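You operate a simulated robot arm through the tools that you are given. There is no shell and no other tool. Be economical: measure what you need, move in short steps, check, and stop when the job is done.

You are at the controls of a simulated robot arm. One attempt, no reset.

## Task
Wipe the grease off the grey tin, then fit the teal mat back in its drawer.
Fine: use the purple cloth and put it back; slide the tin to the larder end of the sideboard; the mat lies flat in the striped drawer; shut it. What is to be rubbed or washed off counts as gone when no trace of it is left.
Where things are to end (x, y in the base frame): grey tin within 8 cm of [29, -47].

It is judged by the outcome, as a careful person would: the job done as asked, and still so three seconds after it is handed in. It fails if anything else is knocked over, pushed out of place, dropped, spilled or broken. Flat cloth is picked up by pressing the open fingertips on it (5 to 10 N) and closing them slowly along it; thin cloth reads only 2 to 8 mm in the jaws.

## Robot
A 7-joint arm with a two-finger parallel gripper, fixed in place. Base frame: the origin is at the foot of the arm, x ahead of it, y to its left, z up. Lengths are in cm, angles in degrees, forces in N, time in s.
With the tool pointing down near the work surface it reaches from about 10 to 40 cm from the base axis. Its first joint turns from -166.0 to 166.0 degrees. Payload 1.57 kg.
The tool frame sits at the grasp point between the pads (the TCP): z along the fingers, y along the line on which they close. The tips reach 3 cm beyond it. The gripper opens to 11 cm. The fingers are 2.4 cm wide and 1.2 cm thick; the gripper's body (4.8 by 11.2 cm) begins 7.8 cm behind the TCP.
Orientation is that of the tool frame in the base frame, as a unit quaternion [w, x, y, z]. With the fingers straight down and closing along the base's y, the tool's x points along the base's -x, its y along +y and its z along -z.

## Interface
- The arm moves only by the tool servo_tool. Its argument "targets" is a list of rows, each a list of 3 entries, a list of its own where there are three numbers: the closure, from 0 (fully open) to 1 (shut), then the shift along the base's x, y, z in cm, then the turn, a rotation vector about the base's x, y, z in degrees. In form: [[gripper, [tx, ty, tz], [rx, ry, rz]], ...]. A call has 1 to 12 rows; each row shifts and turns the commanded pose from where the row before left it. Rows are played at 5 a second. More than 5 cm and 8.6 degrees between two rows, or a gripper value outside its range, and nothing of the call is played. Where a pose cannot be reached the arm comes as near as it can. A force on the tool above 40 N (or 10 N above the force at the start of the call, whichever is more), or a blocked arm, ends the call early, and 0.2 s more pass. Each finger travels about 4.5 cm/s and halts on what it meets, pressing with about 32 N; the grip force reading is that of the motor and also rises with nothing between the fingers. The clock runs only during rows and for 0.2 s after the last one: add rows that do not move to give the fingers time. It gives the time, the measured TCP pose, the force on the tool (base axes), the opening and the grip force at its end, in the units of the frame above (readings bear some noise), with the torque about the TCP (base axes, N m) and any sound that the robot's microphone picked up.
- Cameras (640 x 400 px; columns grow to the right, rows downward): "scene" is fixed at [22.1, 50.13, 144.2]; the picture's right is [-0.86, -0.51, 0.00], its down [-0.37, 0.62, -0.70] and it looks along [0.35, -0.60, -0.72] (base axes); focal length 268 px, centre (320, 200). "wrist" rides on the gripper at [7, 1.6, -14.1] in the tool frame; the picture's right is [-0.23, 0.97, 0.00], its down [-0.85, -0.20, -0.48] and it looks along [-0.47, -0.11, 0.88] (tool axes); focal length 222 px, centre (320, 200).
- get_image(camera): a new picture of that camera. No time passes.
- lift_body(by): slides the trunk up (or, below 0, down) by that many cm; the arm rides with it, the base frame stays. It gives what a move gives, with no picture.
- locate(camera, pixels): for up to 12 pixels [column, row] of the newest picture of that camera ("zoom" is the newest enlarged one), the place [x, y, z] in the base frame of the surface seen there, good to about 0.3 cm. No time passes.
- close_up(camera, box): a new picture of the part [left, top, right, bottom] of that camera's present view, enlarged. No time passes.
- job_done(): hands the job in; it is judged then, once.

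Keep the steps short. Do not move on a guess: measure, check each grasp and each placing, and mend mistakes. In all there are 80 turns and 46 pictures (those below and enlarged ones count). Leave the gripper open and the arm clear of the work at the hand-in unless told otherwise, and finish with a single line.

The tools are called after "Call:" by a JSON object that holds its "method" and its "body". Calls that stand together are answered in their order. servo_tool: Moves the arm, as the interface text tells. Its arguments: {"type":"object","properties":{"targets":{"type":"array"}},"required":["targets"]} The other tools are called the same way: lift_body (by) slides the trunk up or down; get_image (camera) takes a picture; locate (camera, pixels) gives the place of the surface under pixels of a picture; close_up (camera, box) takes an enlarged picture of a part of a camera's view; job_done () hands the job in.

At the start:

```text
time: 0.0
tool_pos: [35.82, -19.92, 109.18]
tcp_rot: [0.0, 0.0, 1.0, 0.001]
ft_force: [-0.3, 0.0, -0.5]
moment: [0.02, -0.03, 0.01]
opening: 10.98
grasp_force: 0.0
trunk travel left (down, up): [-39.0, 20.0]
```

scene: 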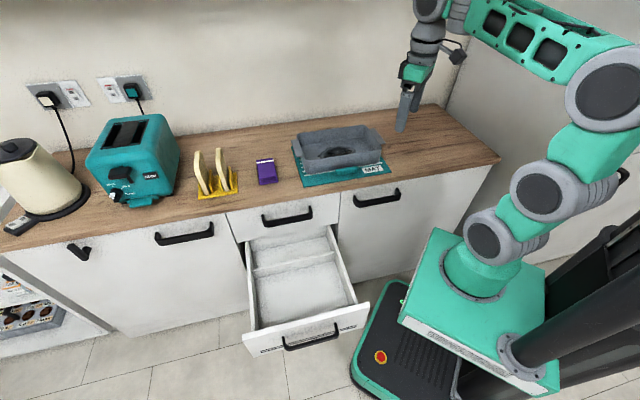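
wrist: 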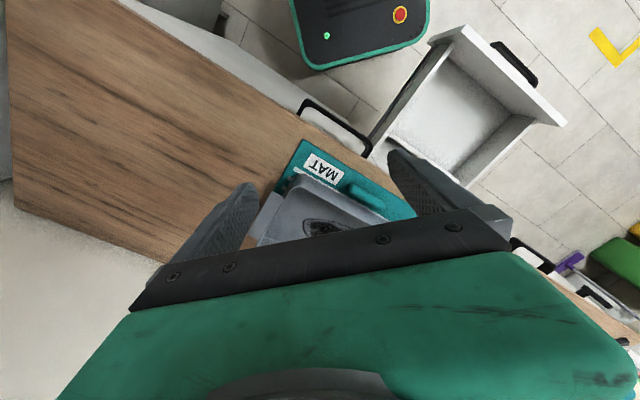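

I see the tin standing on the teal mat, the purple cloth beside it at about (266,172), and an open drawer. I'll enlarge the work area first.

Call:
{"method": "close_up", "body": {"camera": "scene", "box": [230, 100, 430, 225]}}

Call:
{"method": "close_up", "body": {"camera": "scene", "box": [220, 200, 400, 370]}}

Call:
{"method": "locate", "body": {"camera": "scene", "pixels": [[266, 172], [258, 162], [272, 160], [277, 180], [260, 184], [304, 186], [395, 173], [440, 140], [498, 158], [433, 106], [240, 185], [200, 180]]}}

```text
3.20 times, centred on (330, 162) of scene
```

zoom: 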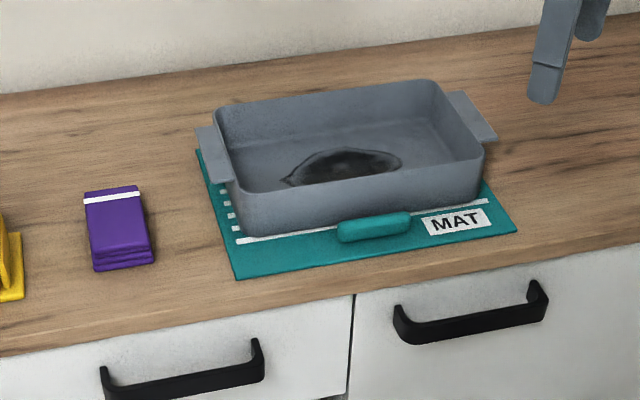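

```text
2.35 times, centred on (310, 285) of scene
```

zoom: 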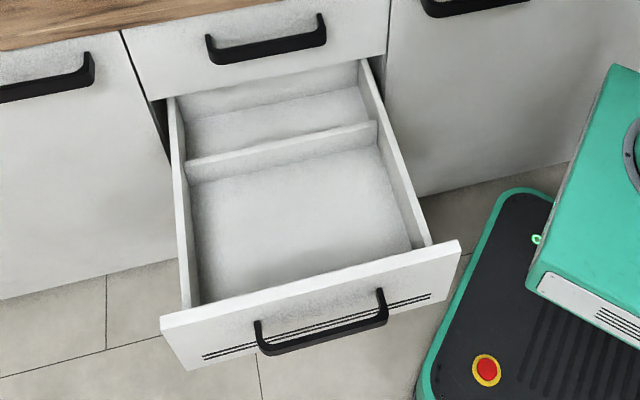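

```text
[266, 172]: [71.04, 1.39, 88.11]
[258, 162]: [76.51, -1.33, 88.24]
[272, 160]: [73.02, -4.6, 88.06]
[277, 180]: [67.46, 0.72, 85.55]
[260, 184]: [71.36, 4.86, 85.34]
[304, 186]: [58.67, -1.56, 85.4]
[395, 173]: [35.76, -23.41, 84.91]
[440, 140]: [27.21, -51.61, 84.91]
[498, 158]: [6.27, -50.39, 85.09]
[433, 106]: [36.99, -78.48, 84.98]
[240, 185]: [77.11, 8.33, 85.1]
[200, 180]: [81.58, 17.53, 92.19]
```

The grease patch is inside the tin, and the open drawer is the one with stripes on its front. Next I'll measure the drawer (from the current zoom) and the tin, mat and counter edges.

Call:
{"method": "locate", "body": {"camera": "zoom", "pixels": [[175, 105], [372, 65], [185, 163], [374, 124], [190, 180], [378, 148], [200, 300], [412, 246], [165, 320], [458, 244], [320, 335], [300, 210]]}}

Call:
{"method": "locate", "body": {"camera": "scene", "pixels": [[293, 148], [298, 137], [366, 126], [381, 141], [379, 158], [305, 172], [303, 157], [335, 155], [347, 171], [338, 174], [358, 168], [390, 171]]}}

```text
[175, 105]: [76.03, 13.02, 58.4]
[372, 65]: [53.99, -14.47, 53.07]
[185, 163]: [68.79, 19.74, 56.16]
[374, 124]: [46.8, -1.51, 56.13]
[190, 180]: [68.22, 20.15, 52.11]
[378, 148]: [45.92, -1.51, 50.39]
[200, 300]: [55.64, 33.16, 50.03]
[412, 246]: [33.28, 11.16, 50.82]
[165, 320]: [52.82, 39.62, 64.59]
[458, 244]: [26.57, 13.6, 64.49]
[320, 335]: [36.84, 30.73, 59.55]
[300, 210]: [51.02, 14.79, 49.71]
```

```text
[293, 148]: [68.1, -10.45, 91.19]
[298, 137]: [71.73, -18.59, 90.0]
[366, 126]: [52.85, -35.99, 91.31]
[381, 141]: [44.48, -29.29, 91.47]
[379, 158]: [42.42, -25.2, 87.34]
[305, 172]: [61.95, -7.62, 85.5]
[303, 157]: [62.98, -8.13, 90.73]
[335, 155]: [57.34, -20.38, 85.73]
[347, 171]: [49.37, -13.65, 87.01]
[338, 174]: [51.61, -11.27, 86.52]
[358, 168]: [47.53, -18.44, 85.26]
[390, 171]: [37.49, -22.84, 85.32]
```

Measured so far, with the sideboard lying at 45° to the base axes:

| Item | Position or size |
|---|---|
| Cloth | Folded block about 6 x 11 x 3 cm, centre near (71.8, -0.2) |
| Tin | Rim z≈91 |
| Counter | z≈85 |
| Drawer floor | z≈50 |

I'll move towards a point above the cloth at constant height, turning the fingers to close across its short side. This also tests the reach.

Call:
{"method": "servo_tool", "body": {"targets": [[0, [4, 2.2, 0], [0, 0, -5]], [0, [4, 2.2, 0], [0, 0, -5]], [0, [4, 2.2, 0], [0, 0, -5]], [0, [4, 2.2, 0], [0, 0, -5]], [0, [4, 2.2, 0], [0, 0, -5]], [0, [4, 2.2, 0], [0, 0, -5]], [0, [4, 2.2, 0], [0, 0, -5]], [0, [4, 2.2, 0], [0, 0, -5]], [0, [4, 2.2, 0], [0, 0, 0]], [0, [0, 0, 0], [0, 0, 0]]]}}

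```text
time: 2.2
tool_pos: [66.34, -0.6, 106.92]
tcp_rot: [-0.001, 0.343, 0.939, 0.0]
ft_force: [0.2, -0.3, -0.6]
moment: [0.0, 0.05, 0.01]
opening: 10.97
grasp_force: 0.0
out of reach, approached as far as the arm can: row 8, 9
trunk travel left (down, up): [-39.0, 20.0]
```

The arm stopped at its reach limit (66.3, -0.6). Judging by the geometry, reach improves when the shoulder is level with the wrist. I'll raise the trunk 6 cm, then check where the tool is.

Call:
{"method": "lift_body", "body": {"by": 6}}

Call:
{"method": "servo_tool", "body": {"targets": [[0, [0, 0, -4], [0, 0, 0]], [0, [0, 0, -4], [0, 0, 0]], [0, [0, 0, -4], [0, 0, 0]], [0, [0, 0, 0], [0, 0, 0]]]}}

Call:
{"method": "get_image", "body": {"camera": "wrist"}}

```text
time: 3.2
tool_pos: [66.49, -0.81, 112.86]
tcp_rot: [0.0, 0.342, 0.94, -0.001]
ft_force: [-0.9, -0.8, -0.8]
moment: [-0.01, -0.04, 0.0]
opening: 11.01
grasp_force: 0.2
trunk travel left (down, up): [-45.0, 14.0]
```

```text
time: 4.2
tool_pos: [66.76, -0.68, 100.68]
tcp_rot: [0.0, 0.342, 0.94, 0.0]
ft_force: [0.4, -0.3, -0.3]
moment: [0.02, 0.0, 0.02]
opening: 10.99
grasp_force: 0.1
trunk travel left (down, up): [-45.0, 14.0]
```

```text
41 pictures are left
```

wrist: 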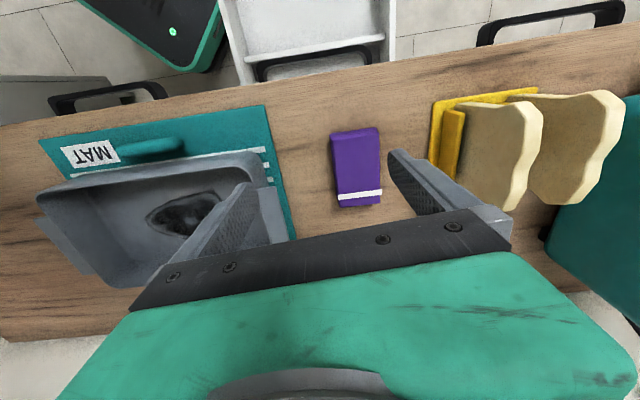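

The cloth lies squarely between the fingers at about (356,168). I'll measure its corners, and the grease and tin from this better view.

Call:
{"method": "locate", "body": {"camera": "wrist", "pixels": [[333, 135], [377, 130], [380, 198], [340, 202], [358, 165], [337, 208], [300, 180], [410, 150], [431, 140], [265, 107], [40, 140], [290, 236]]}}

Call:
{"method": "locate", "body": {"camera": "wrist", "pixels": [[42, 192], [258, 153], [100, 284], [285, 240], [90, 275], [150, 220], [185, 215], [218, 197], [130, 150], [180, 138], [155, 148], [60, 240]]}}

```text
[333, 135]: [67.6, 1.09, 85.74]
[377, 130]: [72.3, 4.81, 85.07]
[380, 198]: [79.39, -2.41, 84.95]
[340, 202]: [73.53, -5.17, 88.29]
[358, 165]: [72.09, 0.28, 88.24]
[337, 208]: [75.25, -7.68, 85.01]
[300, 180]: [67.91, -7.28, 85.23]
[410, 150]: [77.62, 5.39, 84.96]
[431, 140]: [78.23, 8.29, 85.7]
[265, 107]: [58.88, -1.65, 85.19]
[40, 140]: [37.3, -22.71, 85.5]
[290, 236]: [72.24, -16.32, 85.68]
```

```text
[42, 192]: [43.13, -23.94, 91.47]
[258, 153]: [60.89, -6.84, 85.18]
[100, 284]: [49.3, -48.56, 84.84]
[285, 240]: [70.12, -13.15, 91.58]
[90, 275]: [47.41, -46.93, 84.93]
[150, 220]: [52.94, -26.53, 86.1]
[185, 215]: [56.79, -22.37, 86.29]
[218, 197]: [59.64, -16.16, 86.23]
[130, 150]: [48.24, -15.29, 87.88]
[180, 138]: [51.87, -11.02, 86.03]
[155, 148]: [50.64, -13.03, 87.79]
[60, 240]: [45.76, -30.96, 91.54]
```

The cloth centre is at about (71.8, 0) and its top is at z 88.2. I'll shift over the near part of it and stop at z≈93 to check.

Call:
{"method": "servo_tool", "body": {"targets": [[0, [2, 1, -2], [0, 0, 0]], [0, [1.9, 1, -3], [0, 0, 0]], [0, [0, 0, -2.7], [0, 0, 0]], [0, [0, 0, 0], [0, 0, 0]]]}}

Call:
{"method": "get_image", "body": {"camera": "wrist"}}

```text
time: 5.2
tool_pos: [70.47, 1.26, 93.24]
tcp_rot: [0.0, 0.342, 0.94, 0.0]
ft_force: [-1.3, -0.3, 0.1]
moment: [-0.02, -0.03, -0.02]
opening: 10.98
grasp_force: 0.0
trunk travel left (down, up): [-45.0, 14.0]
```

```text
40 pictures are left
```

wrist: 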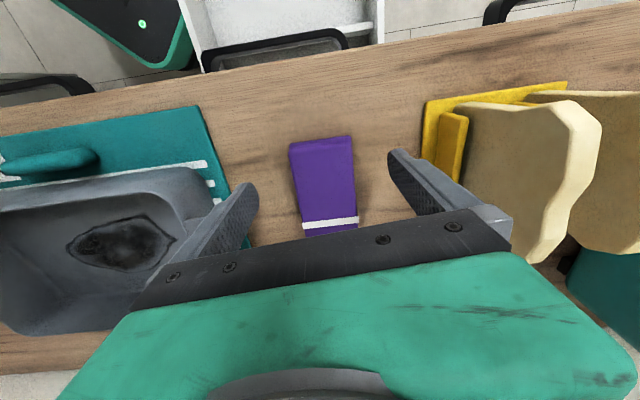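

Both fingers clear the cloth, the tin and the rack. I'll shift slightly to centre on the cloth, go down to TCP z≈89.2, and close slowly.

Call:
{"method": "servo_tool", "body": {"targets": [[0, [1.0, 0.2, -2], [0, 0, 0]], [0, [0, 0, -2.0], [0, 0, 0]], [0, [0, 0, 0], [0, 0, 0]], [0.15, [0, 0, 0], [0, 0, 0]], [0.3, [0, 0, 0], [0, 0, 0]], [0.45, [0, 0, 0], [0, 0, 0]], [0.6, [0, 0, 0], [0, 0, 0]], [0.7, [0, 0, 0], [0, 0, 0]], [0.7, [0, 0, 0], [0, 0, 0]]]}}

Call:
{"method": "get_image", "body": {"camera": "wrist"}}

```text
time: 7.2
tool_pos: [71.47, 1.57, 89.15]
tcp_rot: [0.0, 0.342, 0.94, 0.0]
ft_force: [0.6, 0.1, 0.2]
moment: [-0.04, 0.02, -0.01]
opening: 6.35
grasp_force: 31.7
trunk travel left (down, up): [-45.0, 14.0]
```

```text
39 pictures are left
```

wrist: 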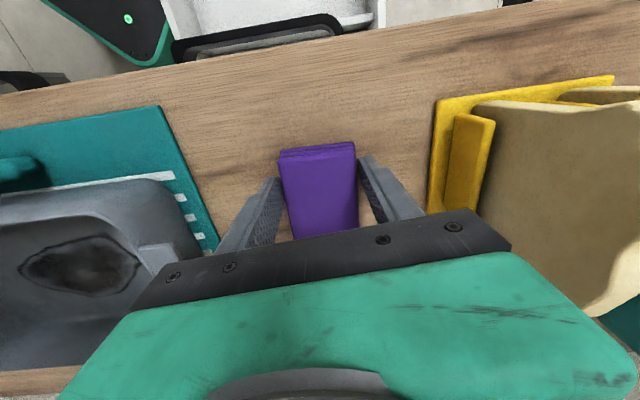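

The cloth is held at 6.35 cm with 32 N. Before lifting, I'll measure the grease outline and tin walls in this view, then lift straight up.

Call:
{"method": "locate", "body": {"camera": "wrist", "pixels": [[20, 265], [95, 237], [140, 262], [90, 292], [60, 262], [170, 180], [200, 245], [60, 210], [100, 340], [50, 360], [150, 215], [135, 300]]}}

Call:
{"method": "servo_tool", "body": {"targets": [[0.7, [0, 0, 3], [0, 0, 0]], [0.7, [0, 0, 4], [0, 0, 0]], [0.7, [-0.5, -0.5, 4], [0, 0, 0]], [0.7, [0, 0, 0], [0, 0, 0]]]}}

Call:
{"method": "close_up", "body": {"camera": "scene", "box": [230, 90, 430, 215]}}

```text
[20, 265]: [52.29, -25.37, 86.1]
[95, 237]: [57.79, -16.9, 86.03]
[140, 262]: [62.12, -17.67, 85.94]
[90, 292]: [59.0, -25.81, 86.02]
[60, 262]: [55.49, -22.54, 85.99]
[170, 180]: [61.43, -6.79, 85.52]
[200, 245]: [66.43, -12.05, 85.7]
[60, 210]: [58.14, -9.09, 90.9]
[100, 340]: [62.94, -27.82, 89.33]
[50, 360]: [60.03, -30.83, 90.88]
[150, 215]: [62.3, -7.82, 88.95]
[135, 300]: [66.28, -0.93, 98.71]
```

```text
time: 8.2
tool_pos: [70.91, 1.14, 100.03]
tcp_rot: [0.0, 0.342, 0.94, 0.0]
ft_force: [-0.9, -0.3, 0.0]
moment: [0.01, -0.03, 0.0]
opening: 3.31
grasp_force: 0.2
trunk travel left (down, up): [-45.0, 14.0]
```

```text
3.20 times, centred on (330, 152) of scene
```

zoom: 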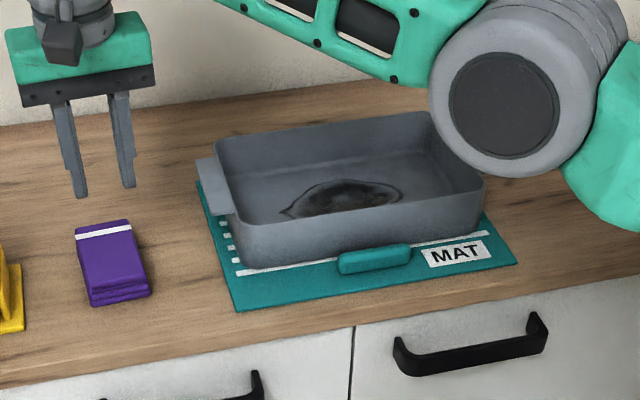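

The jaws closed to 3.3 cm with no force, so the cloth slipped out and stayed on the counter. I'll check how it lies now.

Call:
{"method": "servo_tool", "body": {"targets": [[0, [0, 0, 0], [0, 0, 0]], [0, [0, 0, 0], [0, 0, 0]], [0, [0, 0, 0], [0, 0, 0]], [0, [0, 0, 0], [0, 0, 0]]]}}

Call:
{"method": "close_up", "body": {"camera": "wrist", "box": [220, 80, 480, 243]}}

Call:
{"method": "locate", "body": {"camera": "zoom", "pixels": [[180, 120], [320, 90], [330, 280], [230, 300]]}}

```text
time: 9.2
tool_pos: [70.89, 1.01, 99.99]
tcp_rot: [0.0, 0.342, 0.94, -0.001]
ft_force: [-0.5, 0.0, 0.0]
moment: [0.0, 0.0, -0.01]
opening: 11.0
grasp_force: 0.1
trunk travel left (down, up): [-45.0, 14.0]
```

```text
2.45 times, centred on (350, 162) of wrist
```

zoom: 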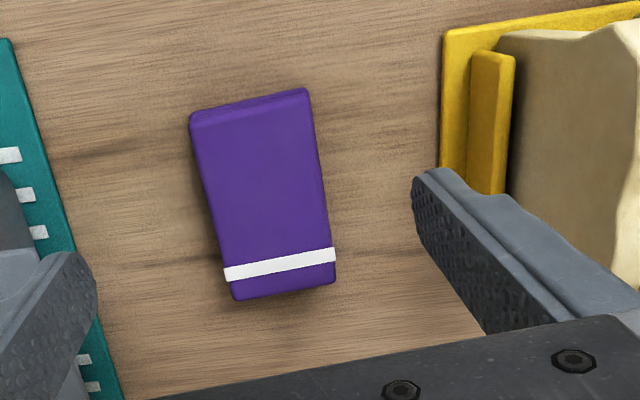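

```text
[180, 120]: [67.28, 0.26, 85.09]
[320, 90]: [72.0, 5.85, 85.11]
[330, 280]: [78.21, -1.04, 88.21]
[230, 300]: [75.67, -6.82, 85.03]
```

Call:
{"method": "locate", "body": {"camera": "zoom", "pixels": [[198, 135], [303, 112], [328, 240], [222, 260], [238, 290], [330, 275], [265, 190], [200, 180], [212, 230], [317, 170], [323, 210], [250, 120]]}}

```text
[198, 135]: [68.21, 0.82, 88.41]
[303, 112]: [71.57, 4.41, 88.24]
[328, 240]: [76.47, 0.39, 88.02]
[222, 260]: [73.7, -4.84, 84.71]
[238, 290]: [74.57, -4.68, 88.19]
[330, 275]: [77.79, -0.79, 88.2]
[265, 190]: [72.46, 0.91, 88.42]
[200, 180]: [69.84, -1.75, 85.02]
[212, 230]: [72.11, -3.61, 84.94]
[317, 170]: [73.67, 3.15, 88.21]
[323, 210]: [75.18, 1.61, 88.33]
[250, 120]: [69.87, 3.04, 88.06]
```

The cloth is nearly where it was and square to the fingers, with its centre at about (73, -0.1). My grip was shallow and near one end. I'll regrasp deeper (TCP z≈88.3, tips just above the counter) and nearer the middle, close fully, then lift slowly.

Call:
{"method": "servo_tool", "body": {"targets": [[0, [1, -0.4, -4], [0, 0, 0]], [0, [0.5, 0, -4], [0, 0, 0]], [0, [0, 0, -2.5], [0, 0, 0]], [0, [0, 0, -1.1], [0, 0, 0]], [0, [0, 0, 0], [0, 0, 0]], [0.2, [0, 0, 0], [0, 0, 0]], [0.4, [0, 0, 0], [0, 0, 0]], [0.6, [0, 0, 0], [0, 0, 0]], [0.8, [0, 0, 0], [0, 0, 0]], [1, [0, 0, 0], [0, 0, 0]], [1, [0, 0, 0], [0, 0, 0]], [1, [0, 0, 0], [0, 0, 0]]]}}

Call:
{"method": "servo_tool", "body": {"targets": [[1, [0, 0, 0.5], [0, 0, 0]], [1, [0, 0, 0.5], [0, 0, 0]], [1, [0, 0, 1], [0, 0, 0]], [1, [0, 0, 1], [0, 0, 0]], [1, [0, 0, 0], [0, 0, 0]]]}}

```text
time: 11.8
tool_pos: [72.45, 0.51, 88.58]
tcp_rot: [0.0, 0.342, 0.94, 0.001]
ft_force: [-0.5, -0.9, -0.9]
moment: [-0.05, 0.02, -0.01]
opening: 6.1
grasp_force: 31.9
trunk travel left (down, up): [-45.0, 14.0]
```

```text
time: 13.0
tool_pos: [72.45, 0.52, 91.65]
tcp_rot: [0.001, 0.342, 0.94, 0.0]
ft_force: [0.3, 0.1, -0.1]
moment: [-0.02, -0.01, 0.0]
opening: 6.09
grasp_force: 31.7
trunk travel left (down, up): [-45.0, 14.0]
```

The cloth is held now (6.1 cm, still gripped after the lift). The tin floor is at z≈86 and the patch is centred near (57.3, -22). I'll raise the cloth and carry it above the left end of the patch.

Call:
{"method": "servo_tool", "body": {"targets": [[1, [0, 0, 3], [0, 0, 0]], [1, [0, 0, 3], [0, 0, 0]], [1, [0, 0, 3], [0, 0, 0]], [1, [-2.2, -3.6, 0], [0, 0, -1]], [1, [-2.2, -3.6, 0], [0, 0, -1]], [1, [-2.2, -3.6, 0], [0, 0, -1]], [1, [-2.2, -3.6, 0], [0, 0, -1]], [1, [-2.2, -3.6, 0], [0, 0, -1]], [1, [0, 0, 0], [0, 0, 0]]]}}

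Call:
{"method": "close_up", "body": {"camera": "scene", "box": [230, 80, 430, 205]}}

```text
time: 15.0
tool_pos: [60.45, -17.54, 100.25]
tcp_rot: [0.0, 0.383, 0.924, 0.0]
ft_force: [0.4, 0.6, 0.0]
moment: [0.03, -0.02, -0.03]
opening: 6.08
grasp_force: 32.1
out of reach, approached as far as the arm can: row 3
trunk travel left (down, up): [-45.0, 14.0]
```

```text
3.20 times, centred on (330, 142) of scene
```

zoom: 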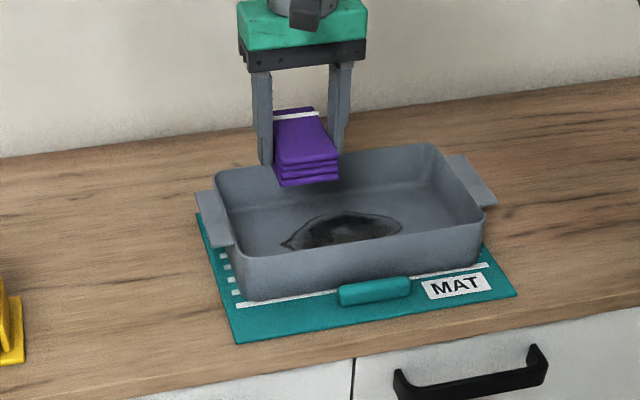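

The cloth hangs over the left part of the tin. I'll lower it inside, then ease down to contact while watching the force.

Call:
{"method": "servo_tool", "body": {"targets": [[1, [0, 0, -4], [0, 0, 0]], [1, [0, 0, -4], [0, 0, 0]], [1, [0, 0, -2], [0, 0, 0]], [1, [0, 0, -0.4], [0, 0, 0]], [1, [0, 0, 0], [0, 0, 0]]]}}

Call:
{"method": "servo_tool", "body": {"targets": [[1, [0, 0, -0.3], [0, 0, 0]], [1, [0, 0, 0], [0, 0, 0]]]}}

```text
time: 16.2
tool_pos: [60.73, -17.44, 90.01]
tcp_rot: [0.0, 0.383, 0.924, -0.001]
ft_force: [-0.5, -0.8, -0.6]
moment: [0.0, -0.04, 0.0]
opening: 6.1
grasp_force: 32.6
trunk travel left (down, up): [-45.0, 14.0]
```

```text
time: 16.8
tool_pos: [60.74, -17.45, 89.77]
tcp_rot: [0.0, 0.382, 0.924, 0.0]
ft_force: [-0.2, 1.3, 0.2]
moment: [0.0, -0.01, 0.01]
opening: 6.11
grasp_force: 32.0
trunk travel left (down, up): [-45.0, 14.0]
```

No contact yet (force about 0). I'll ease down further.

Call:
{"method": "servo_tool", "body": {"targets": [[1, [0, 0, -0.25], [0, 0, 0]], [1, [0, 0, 0], [0, 0, 0]]]}}

Call:
{"method": "servo_tool", "body": {"targets": [[1, [0, 0, -0.2], [0, 0, 0]], [1, [0, 0, 0], [0, 0, 0]]]}}

```text
time: 17.4
tool_pos: [60.63, -17.36, 89.5]
tcp_rot: [0.001, 0.383, 0.924, 0.0]
ft_force: [-1.2, -0.5, 6.2]
moment: [0.02, 0.15, -0.02]
opening: 6.09
grasp_force: 31.9
trunk travel left (down, up): [-45.0, 14.0]
```

```text
time: 18.0
tool_pos: [60.64, -17.34, 89.49]
tcp_rot: [0.002, 0.382, 0.924, 0.0]
ft_force: [-1.9, 0.6, 20.5]
moment: [0.06, 0.45, -0.04]
opening: 6.08
grasp_force: 31.8
trunk travel left (down, up): [-45.0, 14.0]
```

Contact, at 20 N. I'll ease off a little to about 10 N and stroke along the tin by 12 cm and back.

Call:
{"method": "servo_tool", "body": {"targets": [[1, [0, 0, 0.12], [0, 0, 0]], [1, [-1.1, -1.1, 0], [0, 0, 0]], [1, [-1.1, -1.1, 0], [0, 0, 0]], [1, [-1.1, -1.1, 0], [0, 0, 0]], [1, [-1.1, -1.1, 0], [0, 0, 0]], [1, [-1.1, -1.1, 0], [0, 0, 0]], [1, [-1.1, -1.1, 0], [0, 0, 0]], [1, [-1.1, -1.1, 0], [0, 0, 0]], [1, [-1.1, -1.1, 0], [0, 0, 0]], [1, [0, 0, 0], [0, 0, 0]]]}}

Call:
{"method": "servo_tool", "body": {"targets": [[1, [1.1, 1.1, 0], [0, 0, 0]], [1, [1.1, 1.1, 0], [0, 0, 0]], [1, [1.1, 1.1, 0], [0, 0, 0]], [1, [1.1, 1.1, 0], [0, 0, 0]], [1, [1.1, 1.1, 0], [0, 0, 0]], [1, [1.1, 1.1, 0], [0, 0, 0]], [1, [1.1, 1.1, 0], [0, 0, 0]], [1, [1.1, 1.1, 0], [0, 0, 0]], [1, [0, 0, 0], [0, 0, 0]]]}}

Call:
{"method": "close_up", "body": {"camera": "scene", "box": [270, 100, 410, 188]}}

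```text
time: 20.2
tool_pos: [51.95, -26.15, 89.52]
tcp_rot: [0.002, 0.383, 0.924, -0.001]
ft_force: [6.8, 6.4, 29.6]
moment: [0.26, -0.24, 0.19]
opening: 6.1
grasp_force: 31.3
trunk travel left (down, up): [-45.0, 14.0]
```

```text
time: 22.2
tool_pos: [60.65, -17.38, 89.44]
tcp_rot: [0.002, 0.383, 0.924, 0.001]
ft_force: [-4.8, -4.2, 18.4]
moment: [-0.15, 0.22, -0.15]
opening: 6.11
grasp_force: 32.3
trunk travel left (down, up): [-45.0, 14.0]
```

```text
4.55 times, centred on (340, 144) of scene
```

zoom: 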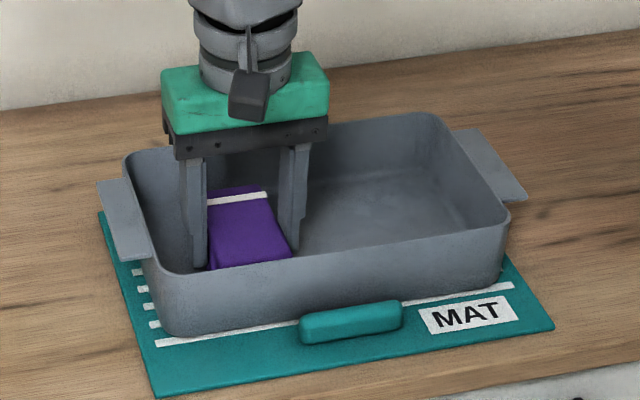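

The visible floor looks clean. I'll lift the cloth out and inspect the whole floor.

Call:
{"method": "servo_tool", "body": {"targets": [[1, [0, 0, 2], [0, 0, 0]], [1, [0, 0, 4], [0, 0, 0]], [1, [0, 0, 4], [0, 0, 0]], [1, [1.5, 3, 0], [0, 0, 0]], [1, [1.5, 3, 0], [0, 0, 0]], [1, [0, 0, 0], [0, 0, 0]]]}}

Call:
{"method": "close_up", "body": {"camera": "scene", "box": [270, 100, 410, 188]}}

Call:
{"method": "get_image", "body": {"camera": "wrist"}}

```text
time: 23.6
tool_pos: [63.84, -11.63, 99.2]
tcp_rot: [0.0, 0.384, 0.924, 0.0]
ft_force: [-0.1, -0.1, 0.5]
moment: [-0.01, -0.01, 0.0]
opening: 6.1
grasp_force: 31.6
trunk travel left (down, up): [-45.0, 14.0]
```

```text
4.55 times, centred on (340, 144) of scene
```

zoom: 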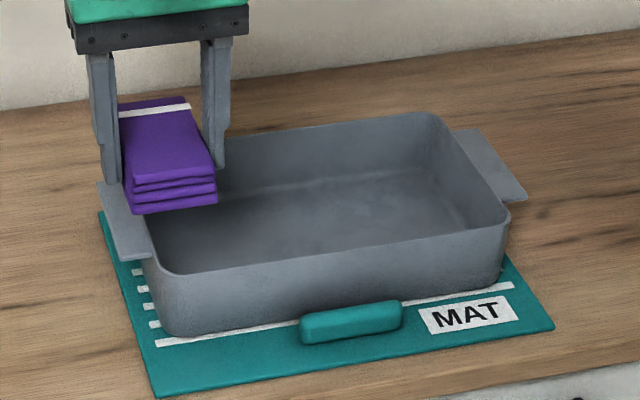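

```text
33 pictures are left
```

wrist: 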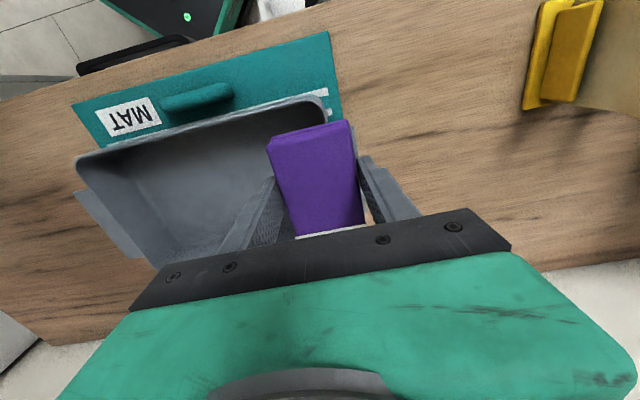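

No trace is visible so far. I'll carry the cloth back over its place, stop there, and inspect the tin before putting the cloth down.

Call:
{"method": "servo_tool", "body": {"targets": [[1, [2.15, 3.03, 0], [0, 0, 1.25]], [1, [2.15, 3.03, 0], [0, 0, 1.25]], [1, [2.15, 3.03, -2], [0, 0, 1.25]], [1, [2.15, 3.03, -3], [0, 0, 1.25]], [1, [0, 0, 0], [0, 0, 0]]]}}

Call:
{"method": "close_up", "body": {"camera": "wrist", "box": [0, 120, 320, 320]}}

Call:
{"method": "close_up", "body": {"camera": "scene", "box": [290, 115, 390, 178]}}

```text
time: 24.8
tool_pos: [72.17, 0.59, 94.38]
tcp_rot: [0.0, 0.343, 0.939, 0.0]
ft_force: [1.0, 0.1, -1.3]
moment: [-0.06, 0.04, -0.01]
opening: 6.08
grasp_force: 31.7
trunk travel left (down, up): [-45.0, 14.0]
```

```text
2.00 times, centred on (160, 220) of wrist
```

zoom: 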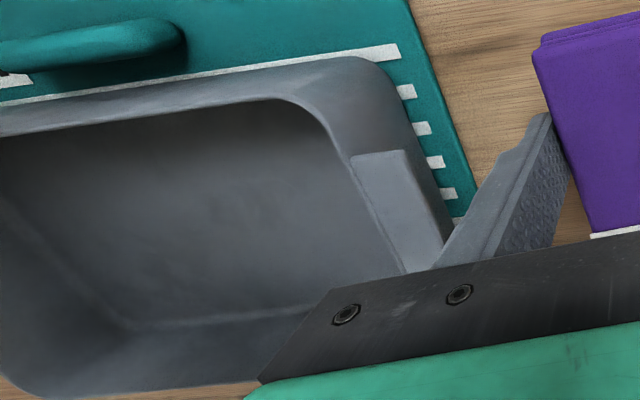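

```text
6.35 times, centred on (340, 146) of scene
```

zoom: 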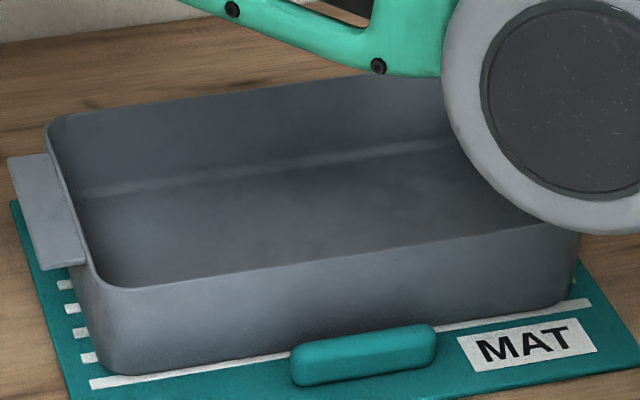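

In both views I can still make out a faint mottling in the middle of the floor. Since no trace may remain, I'll go back and wipe more passes.

Call:
{"method": "servo_tool", "body": {"targets": [[1, [-2.15, -3.03, 3], [0, 0, -1.25]], [1, [-2.15, -3.03, 2], [0, 0, -1.25]], [1, [-2.15, -3.03, 0], [0, 0, -1.25]], [1, [-2.15, -3.03, 0], [0, 0, -1.25]], [1, [-1.5, -3, 0], [0, 0, 0]], [1, [-1.5, -3, 0], [0, 0, 0]], [1, [0, 0, -4], [0, 0, 0]], [1, [0, 0, -4], [0, 0, 0]], [1, [0, 0, -1.3], [0, 0, 0]], [1, [0, 0, 0], [0, 0, 0]]]}}

```text
time: 27.0
tool_pos: [60.76, -17.42, 90.25]
tcp_rot: [0.0, 0.382, 0.924, 0.0]
ft_force: [0.1, -0.6, -1.1]
moment: [-0.01, -0.02, 0.0]
opening: 6.08
grasp_force: 32.4
trunk travel left (down, up): [-45.0, 14.0]
```

Call:
{"method": "servo_tool", "body": {"targets": [[1, [0, 0, -0.7], [0, 0, 0]], [1, [0, 0, -0.15], [0, 0, 0]], [1, [0, 0, 0], [0, 0, 0]], [1, [-1.5, -1.5, 0], [0, 0, 0]], [1, [-1.5, -1.5, 0], [0, 0, 0]], [1, [-1.5, -1.5, 0], [0, 0, 0]], [1, [-1.5, -1.5, 0], [0, 0, 0]], [1, [-1.5, -1.5, 0], [0, 0, 0]], [1, [-1.5, -1.5, 0], [0, 0, 0]], [1, [0, 0, 0], [0, 0, 0]]]}}

Call:
{"method": "servo_tool", "body": {"targets": [[1, [0.6, -0.6, 0], [0, 0, 0]], [1, [1.5, 1.5, 0], [0, 0, 0]], [1, [1.5, 1.5, 0], [0, 0, 0]], [1, [1.5, 1.5, 0], [0, 0, 0]], [1, [1.5, 1.5, 0], [0, 0, 0]], [1, [1.5, 1.5, 0], [0, 0, 0]], [1, [1.5, 1.5, 0], [0, 0, 0]], [1, [0, 0, 0], [0, 0, 0]]]}}

Call:
{"method": "servo_tool", "body": {"targets": [[1, [-1.2, 1.2, 0], [0, 0, 0]], [1, [-1.5, -1.5, 0], [0, 0, 0]], [1, [-1.5, -1.5, 0], [0, 0, 0]], [1, [-1.5, -1.5, 0], [0, 0, 0]], [1, [-1.5, -1.5, 0], [0, 0, 0]], [1, [-1.5, -1.5, 0], [0, 0, 0]], [1, [-1.5, -1.5, 0], [0, 0, 0]], [1, [0, 0, 0], [0, 0, 0]]]}}

Call:
{"method": "servo_tool", "body": {"targets": [[1, [0.6, -0.6, 0], [0, 0, 0]], [1, [1.5, 1.5, 0], [0, 0, 0]], [1, [1.5, 1.5, 0], [0, 0, 0]], [1, [1.5, 1.5, 0], [0, 0, 0]], [1, [1.5, 1.5, 0], [0, 0, 0]], [1, [1.5, 1.5, 0], [0, 0, 0]], [1, [1.5, 1.5, 0], [0, 0, 0]], [1, [0, 0, 0], [0, 0, 0]]]}}

```text
time: 29.2
tool_pos: [51.57, -26.37, 89.52]
tcp_rot: [0.003, 0.381, 0.924, 0.0]
ft_force: [8.6, 7.5, 33.7]
moment: [0.28, -0.16, 0.18]
opening: 6.1
grasp_force: 32.2
trunk travel left (down, up): [-45.0, 14.0]
```

```text
time: 31.0
tool_pos: [61.08, -17.83, 89.46]
tcp_rot: [0.0, 0.382, 0.924, 0.001]
ft_force: [-4.7, -5.2, 20.3]
moment: [-0.28, 0.1, -0.16]
opening: 6.11
grasp_force: 31.9
trunk travel left (down, up): [-45.0, 14.0]
```

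```text
time: 32.8
tool_pos: [50.85, -25.73, 89.37]
tcp_rot: [0.001, 0.383, 0.924, 0.0]
ft_force: [7.2, 6.1, 29.0]
moment: [0.16, -0.31, 0.18]
opening: 6.07
grasp_force: 32.3
trunk travel left (down, up): [-45.0, 14.0]
```

```text
time: 34.6
tool_pos: [60.61, -17.49, 89.5]
tcp_rot: [0.001, 0.383, 0.924, 0.0]
ft_force: [-3.1, -3.1, 19.0]
moment: [-0.02, 0.28, -0.06]
opening: 6.1
grasp_force: 31.8
trunk travel left (down, up): [-45.0, 14.0]
```

I've done four more passes at 20–30 N. I'll lift out, return above the cloth's place, and inspect again.

Call:
{"method": "servo_tool", "body": {"targets": [[1, [0, 0, 2], [0, 0, 0]], [1, [0, 0, 4], [0, 0, 0]], [1, [0, 0, 4], [0, 0, 0]], [1, [1.5, 3, 0], [0, 0, 0]], [1, [1.5, 3, 0], [0, 0, 0]], [1, [2.15, 3.03, 0], [0, 0, 1.25]], [1, [2.15, 3.03, 0], [0, 0, 1.25]], [1, [2.15, 3.03, -2], [0, 0, 1.25]], [1, [2.15, 3.03, -3], [0, 0, 1.25]], [1, [0, 0, 0], [0, 0, 0]]]}}

Call:
{"method": "close_up", "body": {"camera": "wrist", "box": [0, 120, 320, 320]}}

Call:
{"method": "close_up", "body": {"camera": "scene", "box": [290, 115, 390, 178]}}

```text
time: 36.8
tool_pos: [72.36, 0.5, 94.16]
tcp_rot: [-0.001, 0.342, 0.94, 0.0]
ft_force: [-0.2, 0.5, -1.2]
moment: [0.01, 0.01, 0.0]
opening: 6.08
grasp_force: 32.1
trunk travel left (down, up): [-45.0, 14.0]
```

```text
2.00 times, centred on (160, 220) of wrist
```

zoom: 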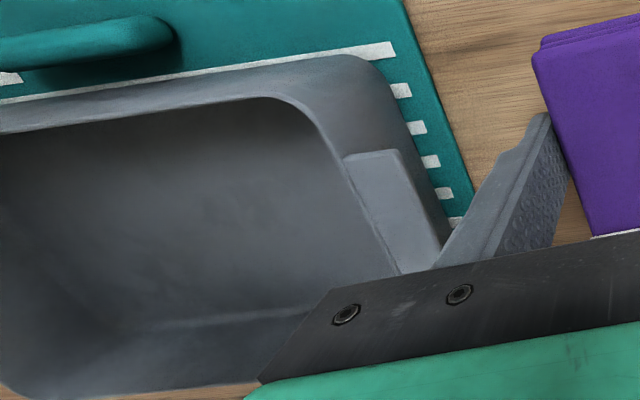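

```text
6.35 times, centred on (340, 146) of scene
```

zoom: 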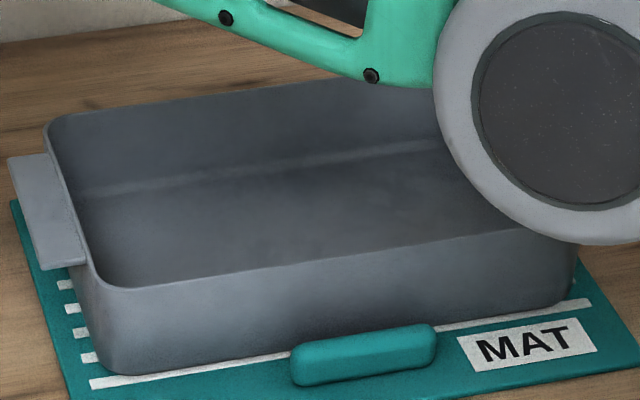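

The mottling is much fainter, but I can't rule out a last trace. I'll do one more set of passes to be sure.

Call:
{"method": "servo_tool", "body": {"targets": [[1, [-2.15, -3.03, 3], [0, 0, -1.25]], [1, [-2.15, -3.03, 2], [0, 0, -1.25]], [1, [-2.15, -3.03, 0], [0, 0, -1.25]], [1, [-2.15, -3.03, 0], [0, 0, -1.25]], [1, [-1.5, -3, 0], [0, 0, 0]], [1, [-1.5, -3, 0], [0, 0, 0]], [1, [0, 0, -4], [0, 0, 0]], [1, [0, 0, -4], [0, 0, 0]], [1, [0, 0, -1.3], [0, 0, 0]], [1, [0, 0, -0.7], [0, 0, 0]], [1, [0, 0, -0.2], [0, 0, 0]], [1, [0, 0, 0], [0, 0, 0]]]}}

Call:
{"method": "servo_tool", "body": {"targets": [[1, [-1.5, -1.5, 0], [0, 0, 0]], [1, [-1.5, -1.5, 0], [0, 0, 0]], [1, [-1.5, -1.5, 0], [0, 0, 0]], [1, [-1.5, -1.5, 0], [0, 0, 0]], [1, [-1.5, -1.5, 0], [0, 0, 0]], [1, [0.3, -0.3, 0], [0, 0, 0]], [1, [1.5, 1.5, 0], [0, 0, 0]], [1, [1.5, 1.5, 0], [0, 0, 0]], [1, [1.5, 1.5, 0], [0, 0, 0]], [1, [1.5, 1.5, 0], [0, 0, 0]], [1, [1.5, 1.5, 0], [0, 0, 0]], [1, [0, 0, 0], [0, 0, 0]]]}}

Call:
{"method": "servo_tool", "body": {"targets": [[1, [-2, -1, 0], [0, 0, 0]], [1, [-1.5, -1.5, 0], [0, 0, 0]], [1, [-1.5, -1.5, 0], [0, 0, 0]], [1, [-1.5, -1.5, 0], [0, 0, 0]], [1, [-1.5, -1.5, 0], [0, 0, 0]], [1, [0.6, -0.6, 0], [0, 0, 0]], [1, [1.5, 1.5, 0], [0, 0, 0]], [1, [1.5, 1.5, 0], [0, 0, 0]], [1, [1.5, 1.5, 0], [0, 0, 0]], [1, [1.5, 1.5, 0], [0, 0, 0]], [1, [1.1, 1.9, 0], [0, 0, 0]], [1, [0, 0, 0], [0, 0, 0]]]}}

Call:
{"method": "servo_tool", "body": {"targets": [[1, [-1.5, -1.5, 0], [0, 0, 0]], [1, [-1.5, -1.5, 0], [0, 0, 0]], [1, [-1.5, -1.5, 0], [0, 0, 0]], [1, [-1.5, -1.5, 0], [0, 0, 0]], [1, [-1.5, -1.5, 0], [0, 0, 0]], [1, [0, 0, 0], [0, 0, 0]], [1, [1.5, 1.5, 0], [0, 0, 0]], [1, [1.5, 1.5, 0], [0, 0, 0]], [1, [1.5, 1.5, 0], [0, 0, 0]], [1, [1.5, 1.5, 0], [0, 0, 0]], [1, [1.5, 1.5, 0], [0, 0, 0]], [1, [0, 0, 0], [0, 0, 0]]]}}

```text
time: 39.4
tool_pos: [60.86, -17.53, 89.38]
tcp_rot: [0.003, 0.382, 0.924, 0.0]
ft_force: [0.4, -1.1, 23.1]
moment: [0.12, 0.62, -0.02]
opening: 6.1
grasp_force: 31.8
trunk travel left (down, up): [-45.0, 14.0]
```

```text
time: 42.0
tool_pos: [60.85, -17.53, 89.32]
tcp_rot: [0.0, 0.383, 0.924, 0.0]
ft_force: [-5.3, -5.5, 23.5]
moment: [-0.22, 0.3, -0.12]
opening: 6.08
grasp_force: 31.5
trunk travel left (down, up): [-45.0, 14.0]
```

```text
time: 43.2
tool_pos: [53.16, -24.61, 89.23]
tcp_rot: [0.005, 0.382, 0.924, 0.0]
ft_force: [-0.8, -1.8, 11.2]
moment: [0.22, 0.47, 0.16]
opening: 6.08
grasp_force: 31.6
trunk travel left (down, up): [-45.0, 14.0]
stopped in row 6: the force on the tool passed its limit at 40 N (the readings are from after the stop); the commanded pose is now the measured one
```

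```text
time: 45.8
tool_pos: [53.35, -24.58, 89.27]
tcp_rot: [0.004, 0.383, 0.924, 0.0]
ft_force: [-5.4, -5.0, 21.5]
moment: [-0.24, 0.4, -0.04]
opening: 6.07
grasp_force: 32.6
trunk travel left (down, up): [-45.0, 14.0]
```

The third pass stopped at the force limit, so the fourth ran about 7 cm further right than I planned and may have nudged the tin. I'll lift and look.

Call:
{"method": "servo_tool", "body": {"targets": [[1, [0, 0, 2], [0, 0, 0]], [1, [0, 0, 4], [0, 0, 0]], [1, [0, 0, 4], [0, 0, 0]], [1, [0, 0, 0], [0, 0, 0]]]}}

Call:
{"method": "close_up", "body": {"camera": "scene", "box": [270, 90, 430, 190]}}

```text
time: 46.8
tool_pos: [53.24, -24.46, 99.12]
tcp_rot: [0.003, 0.382, 0.924, 0.0]
ft_force: [0.6, 0.0, -0.6]
moment: [0.0, -0.02, -0.01]
opening: 6.06
grasp_force: 32.3
trunk travel left (down, up): [-45.0, 14.0]
```

```text
4.00 times, centred on (350, 140) of scene
```

zoom: 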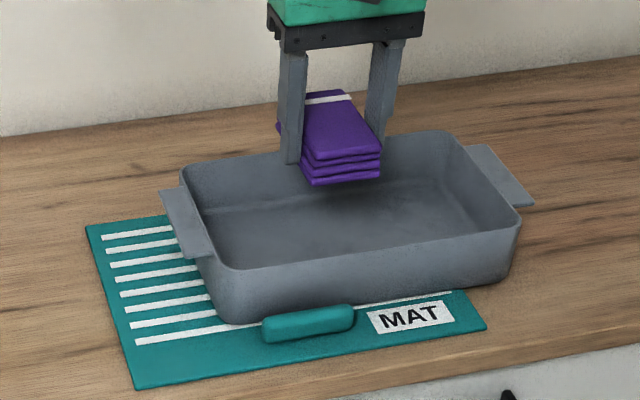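

The tin slid about 8 cm to the right, which is the way it has to go, and nothing else moved. I'll take the cloth back over its place now and inspect the floor with the gripper out of the way.

Call:
{"method": "servo_tool", "body": {"targets": [[1, [2.73, 3.57, 0.3], [0, 0, 0]], [1, [2.73, 3.57, 0], [0, 0, 0]], [1, [2.73, 3.57, 0], [0, 0, 1]], [1, [2.73, 3.57, 0], [0, 0, 1]], [1, [2.73, 3.57, 0], [0, 0, 1]], [1, [2.73, 3.57, -2], [0, 0, 1]], [1, [2.73, 3.57, -3], [0, 0, 1]], [1, [0, 0, 0], [0, 0, 0]]]}}

Call:
{"method": "close_up", "body": {"camera": "scene", "box": [300, 115, 400, 178]}}

Call:
{"method": "get_image", "body": {"camera": "wrist"}}

```text
refused: row 7 steps farther than a row can; nothing moved
```

```text
6.35 times, centred on (350, 146) of scene
```

zoom: 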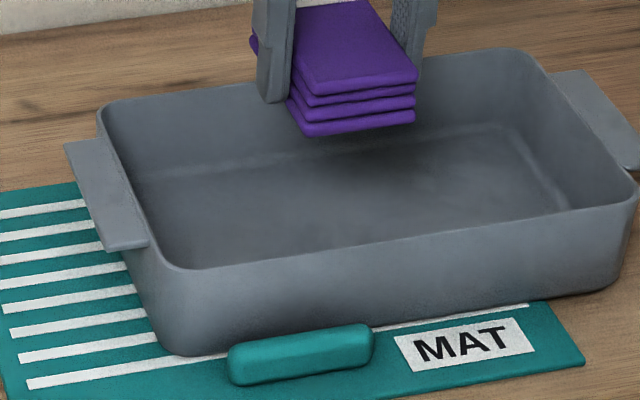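

```text
26 pictures are left
```

wrist: 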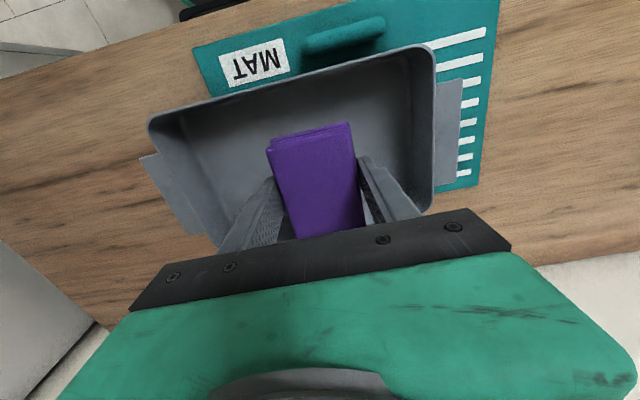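

One row was too long, so nothing moved. I'll resend it with shorter rows.

Call:
{"method": "servo_tool", "body": {"targets": [[1, [2.73, 3.57, 0.3], [0, 0, 0]], [1, [2.73, 3.57, 0], [0, 0, 0]], [1, [2.73, 3.57, 0], [0, 0, 1]], [1, [2.73, 3.57, 0], [0, 0, 1]], [1, [2.73, 3.57, 0], [0, 0, 1]], [1, [2.73, 3.57, -2], [0, 0, 1]], [1, [1.73, 2.57, -3], [0, 0, 1]], [1, [1, 1, 0], [0, 0, 0]], [1, [0, 0, 0], [0, 0, 0]]]}}

Call:
{"method": "get_image", "body": {"camera": "wrist"}}

Call:
{"method": "close_up", "body": {"camera": "scene", "box": [300, 115, 400, 178]}}

```text
time: 48.8
tool_pos: [72.46, 0.5, 94.39]
tcp_rot: [0.003, 0.341, 0.94, 0.001]
ft_force: [0.1, -0.1, 0.0]
moment: [-0.01, 0.02, -0.01]
opening: 6.07
grasp_force: 32.0
trunk travel left (down, up): [-45.0, 14.0]
```

```text
25 pictures are left
```

wrist: 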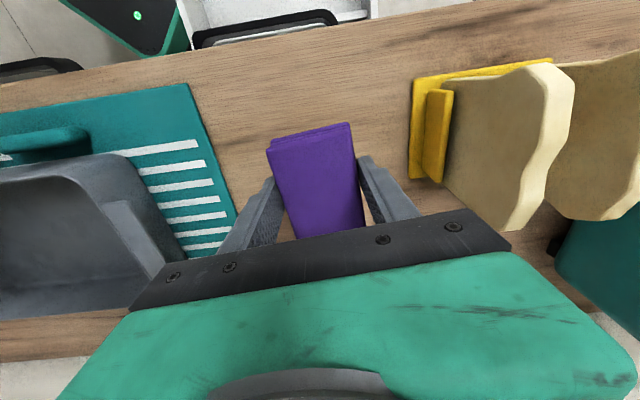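

```text
6.35 times, centred on (350, 146) of scene
```

zoom: 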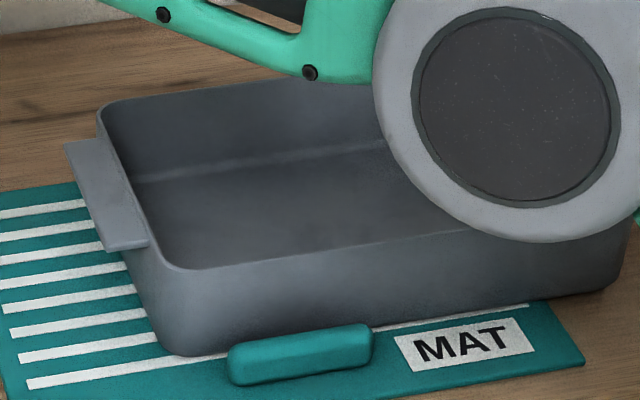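

The floor is smooth grey now, with no mottling. I'll lower the cloth onto its original spot, checking for contact before release.

Call:
{"method": "servo_tool", "body": {"targets": [[1, [0, 0, -3], [0, 0, 0]], [1, [0, 0, -2.3], [0, 0, 0]], [1, [0, 0, -0.5], [0, 0, 0]], [1, [0, 0, 0], [0, 0, 0]]]}}

```text
time: 49.8
tool_pos: [72.45, 0.45, 88.75]
tcp_rot: [0.003, 0.341, 0.94, -0.001]
ft_force: [0.7, 0.0, -0.1]
moment: [0.0, 0.0, 0.02]
opening: 6.09
grasp_force: 32.4
trunk travel left (down, up): [-45.0, 14.0]
```

Call:
{"method": "servo_tool", "body": {"targets": [[1, [0, 0, -0.3], [0, 0, 0]], [1, [0, 0, 0], [0, 0, 0]]]}}

```text
time: 50.4
tool_pos: [72.38, 0.42, 88.38]
tcp_rot: [0.003, 0.341, 0.94, 0.0]
ft_force: [0.6, -0.5, 0.2]
moment: [0.01, -0.01, 0.04]
opening: 6.08
grasp_force: 31.9
trunk travel left (down, up): [-45.0, 14.0]
```

The cloth is only millimetres above the counter. I'll open and rise straight up.

Call:
{"method": "servo_tool", "body": {"targets": [[0.4, [0, 0, -0.1], [0, 0, 0]], [0.2, [0, 0, 0], [0, 0, 0]], [0, [0, 0, 0], [0, 0, 0]], [0, [0, 0, 0], [0, 0, 0]], [0, [0, 0, 0], [0, 0, 0]], [0, [0, 0, 1], [0, 0, 0]], [0, [0, 0, 3], [0, 0, 0]], [0, [-0.5, 0, 4], [0, 0, 0]], [0, [-1, 0, 4], [0, 0, 0]], [0, [0, 0, 0], [0, 0, 0]]]}}

Call:
{"method": "get_image", "body": {"camera": "wrist"}}

```text
time: 52.6
tool_pos: [70.74, 0.47, 100.23]
tcp_rot: [0.002, 0.342, 0.94, 0.0]
ft_force: [0.1, -0.1, 0.4]
moment: [0.0, -0.03, 0.01]
opening: 11.0
grasp_force: 0.1
trunk travel left (down, up): [-45.0, 14.0]
```

```text
23 pictures are left
```

wrist: 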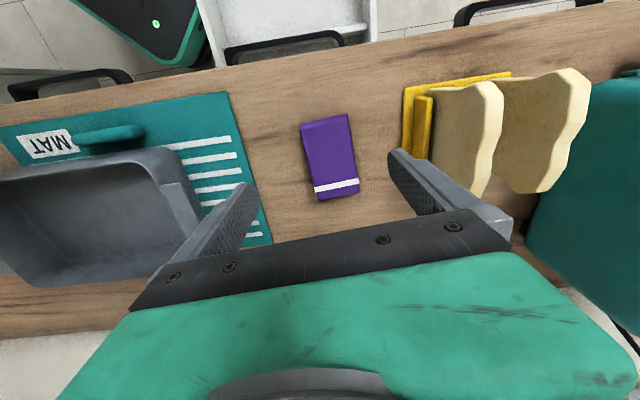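

The cloth is back in place. Next I'll measure where the tin is now, from this view.

Call:
{"method": "locate", "body": {"camera": "wrist", "pixels": [[150, 152], [165, 158], [195, 215], [1, 185], [35, 280], [100, 270], [80, 220], [228, 95], [270, 240], [325, 118], [352, 185], [335, 155]]}}

Call:
{"method": "locate", "body": {"camera": "scene", "pixels": [[316, 133], [314, 146], [325, 158], [400, 147], [384, 124], [398, 135], [330, 170]]}}

```text
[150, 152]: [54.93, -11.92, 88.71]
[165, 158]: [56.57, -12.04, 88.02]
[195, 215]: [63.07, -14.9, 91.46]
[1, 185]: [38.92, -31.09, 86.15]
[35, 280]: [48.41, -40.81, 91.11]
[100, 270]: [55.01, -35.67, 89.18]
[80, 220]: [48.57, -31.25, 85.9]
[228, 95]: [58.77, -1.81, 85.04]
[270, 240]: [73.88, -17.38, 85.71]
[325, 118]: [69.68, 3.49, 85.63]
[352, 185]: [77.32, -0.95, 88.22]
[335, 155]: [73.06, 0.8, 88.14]
```

```text
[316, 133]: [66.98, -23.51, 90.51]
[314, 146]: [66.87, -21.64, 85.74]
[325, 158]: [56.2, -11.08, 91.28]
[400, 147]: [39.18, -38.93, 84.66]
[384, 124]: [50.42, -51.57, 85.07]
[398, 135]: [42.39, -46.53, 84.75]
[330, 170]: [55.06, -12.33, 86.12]
```

Tin: left rim at about (-31 along, 47–64 deep) in sideboard coordinates, so it must slide about 27 cm to the right. I'll close the gripper, move above the tin's right inner end, and check.

Call:
{"method": "servo_tool", "body": {"targets": [[1, [-2.7, -3.65, 0], [0, 0, -1]], [1, [-2.7, -3.65, 0], [0, 0, -1]], [1, [-2.7, -3.65, 0], [0, 0, -1]], [1, [-2.7, -3.65, 0], [0, 0, -1]], [1, [-2.7, -3.65, 0], [0, 0, -1]], [1, [-2.7, -3.65, 0], [0, 0, 0]], [1, [-2.7, -3.65, 0], [0, 0, 0]], [1, [-2.7, -3.65, 0], [0, 0, 0]], [1, [-2.7, -3.65, 0], [0, 0, 0]], [1, [0, 0, 0], [0, 0, 0]]]}}

Call:
{"method": "get_image", "body": {"camera": "wrist"}}

Call:
{"method": "get_image", "body": {"camera": "scene"}}

```text
time: 54.8
tool_pos: [46.66, -32.62, 100.17]
tcp_rot: [0.003, 0.382, 0.924, 0.0]
ft_force: [0.0, -0.5, 0.1]
moment: [0.02, -0.03, -0.01]
opening: 0.04
grasp_force: 21.2
trunk travel left (down, up): [-45.0, 14.0]
```

```text
22 pictures are left
```

wrist: 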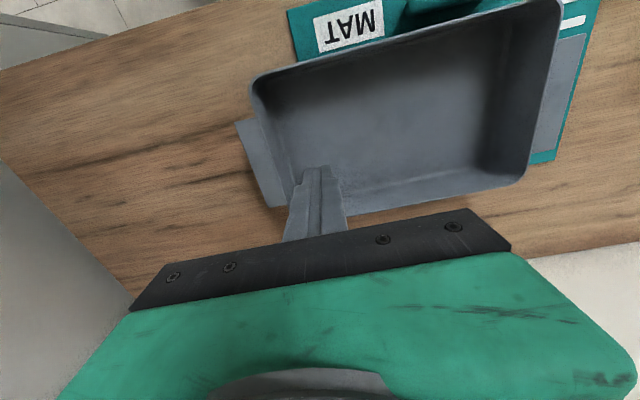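

```text
21 pictures are left
```

scene: 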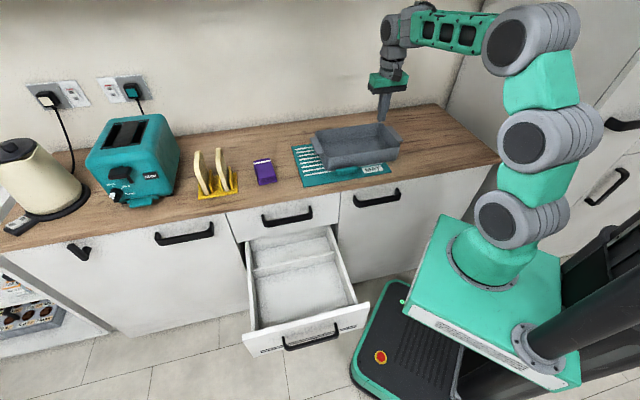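

The tin floor is clean, and the larder is a tall cabinet at the right end. I'll measure the tin's right end, its handle, and the larder panel.

Call:
{"method": "locate", "body": {"camera": "wrist", "pixels": [[253, 92], [240, 124], [270, 203], [260, 120], [283, 160], [290, 150], [556, 10], [525, 175], [560, 100], [400, 110], [60, 260], [10, 200]]}}

```text
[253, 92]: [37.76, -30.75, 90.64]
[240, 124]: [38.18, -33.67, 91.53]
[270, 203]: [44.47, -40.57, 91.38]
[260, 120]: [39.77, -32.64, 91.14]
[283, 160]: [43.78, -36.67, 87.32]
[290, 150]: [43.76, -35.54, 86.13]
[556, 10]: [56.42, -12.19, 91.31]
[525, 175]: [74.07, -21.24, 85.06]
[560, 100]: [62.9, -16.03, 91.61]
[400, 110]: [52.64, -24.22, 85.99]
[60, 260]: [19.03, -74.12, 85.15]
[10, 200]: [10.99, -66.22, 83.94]
```

Tin centre is at about s = -18 along the sideboard and the target is s = 12.7. I'll aim slightly short (s≈9–10) so the handle stays clear of the larder. First the closed fingers go down inside the tin, just above its floor.

Call:
{"method": "servo_tool", "body": {"targets": [[1, [0, 0, -4], [0, 0, 0]], [1, [0, 0, -4], [0, 0, 0]], [1, [0, 0, -1.8], [0, 0, 0]], [1, [0, 0, 0], [0, 0, 0]], [1, [-1.06, -1.06, 0], [0, 0, 0]], [1, [-1.06, -1.06, 0], [0, 0, 0]], [1, [-1.06, -1.06, 0], [0, 0, 0]], [1, [-1.06, -1.06, 0], [0, 0, 0]], [1, [0, 0, 0], [0, 0, 0]]]}}

```text
time: 56.8
tool_pos: [42.5, -36.64, 90.46]
tcp_rot: [0.003, 0.381, 0.924, 0.0]
ft_force: [2.4, 2.3, 0.3]
moment: [-0.03, 0.0, 0.05]
opening: 0.0
grasp_force: 21.2
trunk travel left (down, up): [-45.0, 14.0]
```

Contact with the right wall at a gentle 3 N. I'll continue the slide.

Call:
{"method": "servo_tool", "body": {"targets": [[1, [-1.3, -1.2, 0], [0, 0, 0]], [1, [-1.3, -1.2, 0], [0, 0, 0]], [1, [-1.3, -1.2, 0], [0, 0, 0]], [1, [-1.3, -1.2, 0], [0, 0, 0]], [1, [-1.3, -1.2, 0], [0, 0, 0]], [1, [-1.3, -1.2, 0], [0, 0, 0]], [1, [-1.3, -1.2, 0], [0, 0, 0]], [1, [-1.3, -1.2, 0], [0, 0, 0]], [1, [-1.3, -1.2, 0], [0, 0, 0]], [1, [0, 0, 0], [0, 0, 0]]]}}

Call:
{"method": "get_image", "body": {"camera": "wrist"}}

```text
time: 59.0
tool_pos: [30.64, -47.44, 90.5]
tcp_rot: [0.003, 0.382, 0.924, 0.0]
ft_force: [0.7, 0.0, 0.1]
moment: [0.02, -0.02, -0.02]
opening: 0.0
grasp_force: 21.8
trunk travel left (down, up): [-45.0, 14.0]
```

```text
20 pictures are left
```

wrist: 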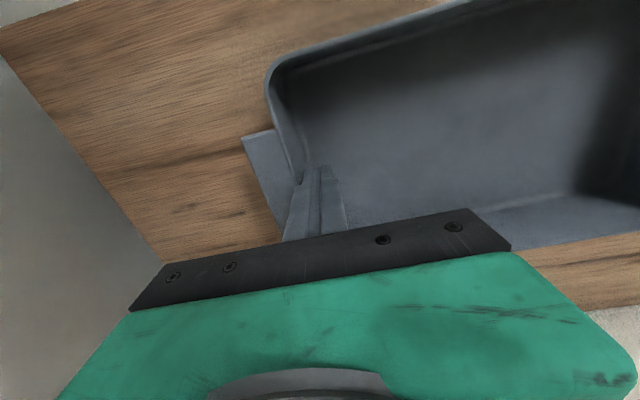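

Call:
{"method": "locate", "body": {"camera": "wrist", "pixels": [[243, 140], [265, 200], [270, 80], [60, 120], [130, 220], [20, 250], [420, 130], [20, 60]]}}

```text
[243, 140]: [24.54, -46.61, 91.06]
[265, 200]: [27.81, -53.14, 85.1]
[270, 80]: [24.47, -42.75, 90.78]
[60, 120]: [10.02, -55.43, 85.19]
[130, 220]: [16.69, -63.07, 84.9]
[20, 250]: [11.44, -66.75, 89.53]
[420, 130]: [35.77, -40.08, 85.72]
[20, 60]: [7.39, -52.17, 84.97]
```

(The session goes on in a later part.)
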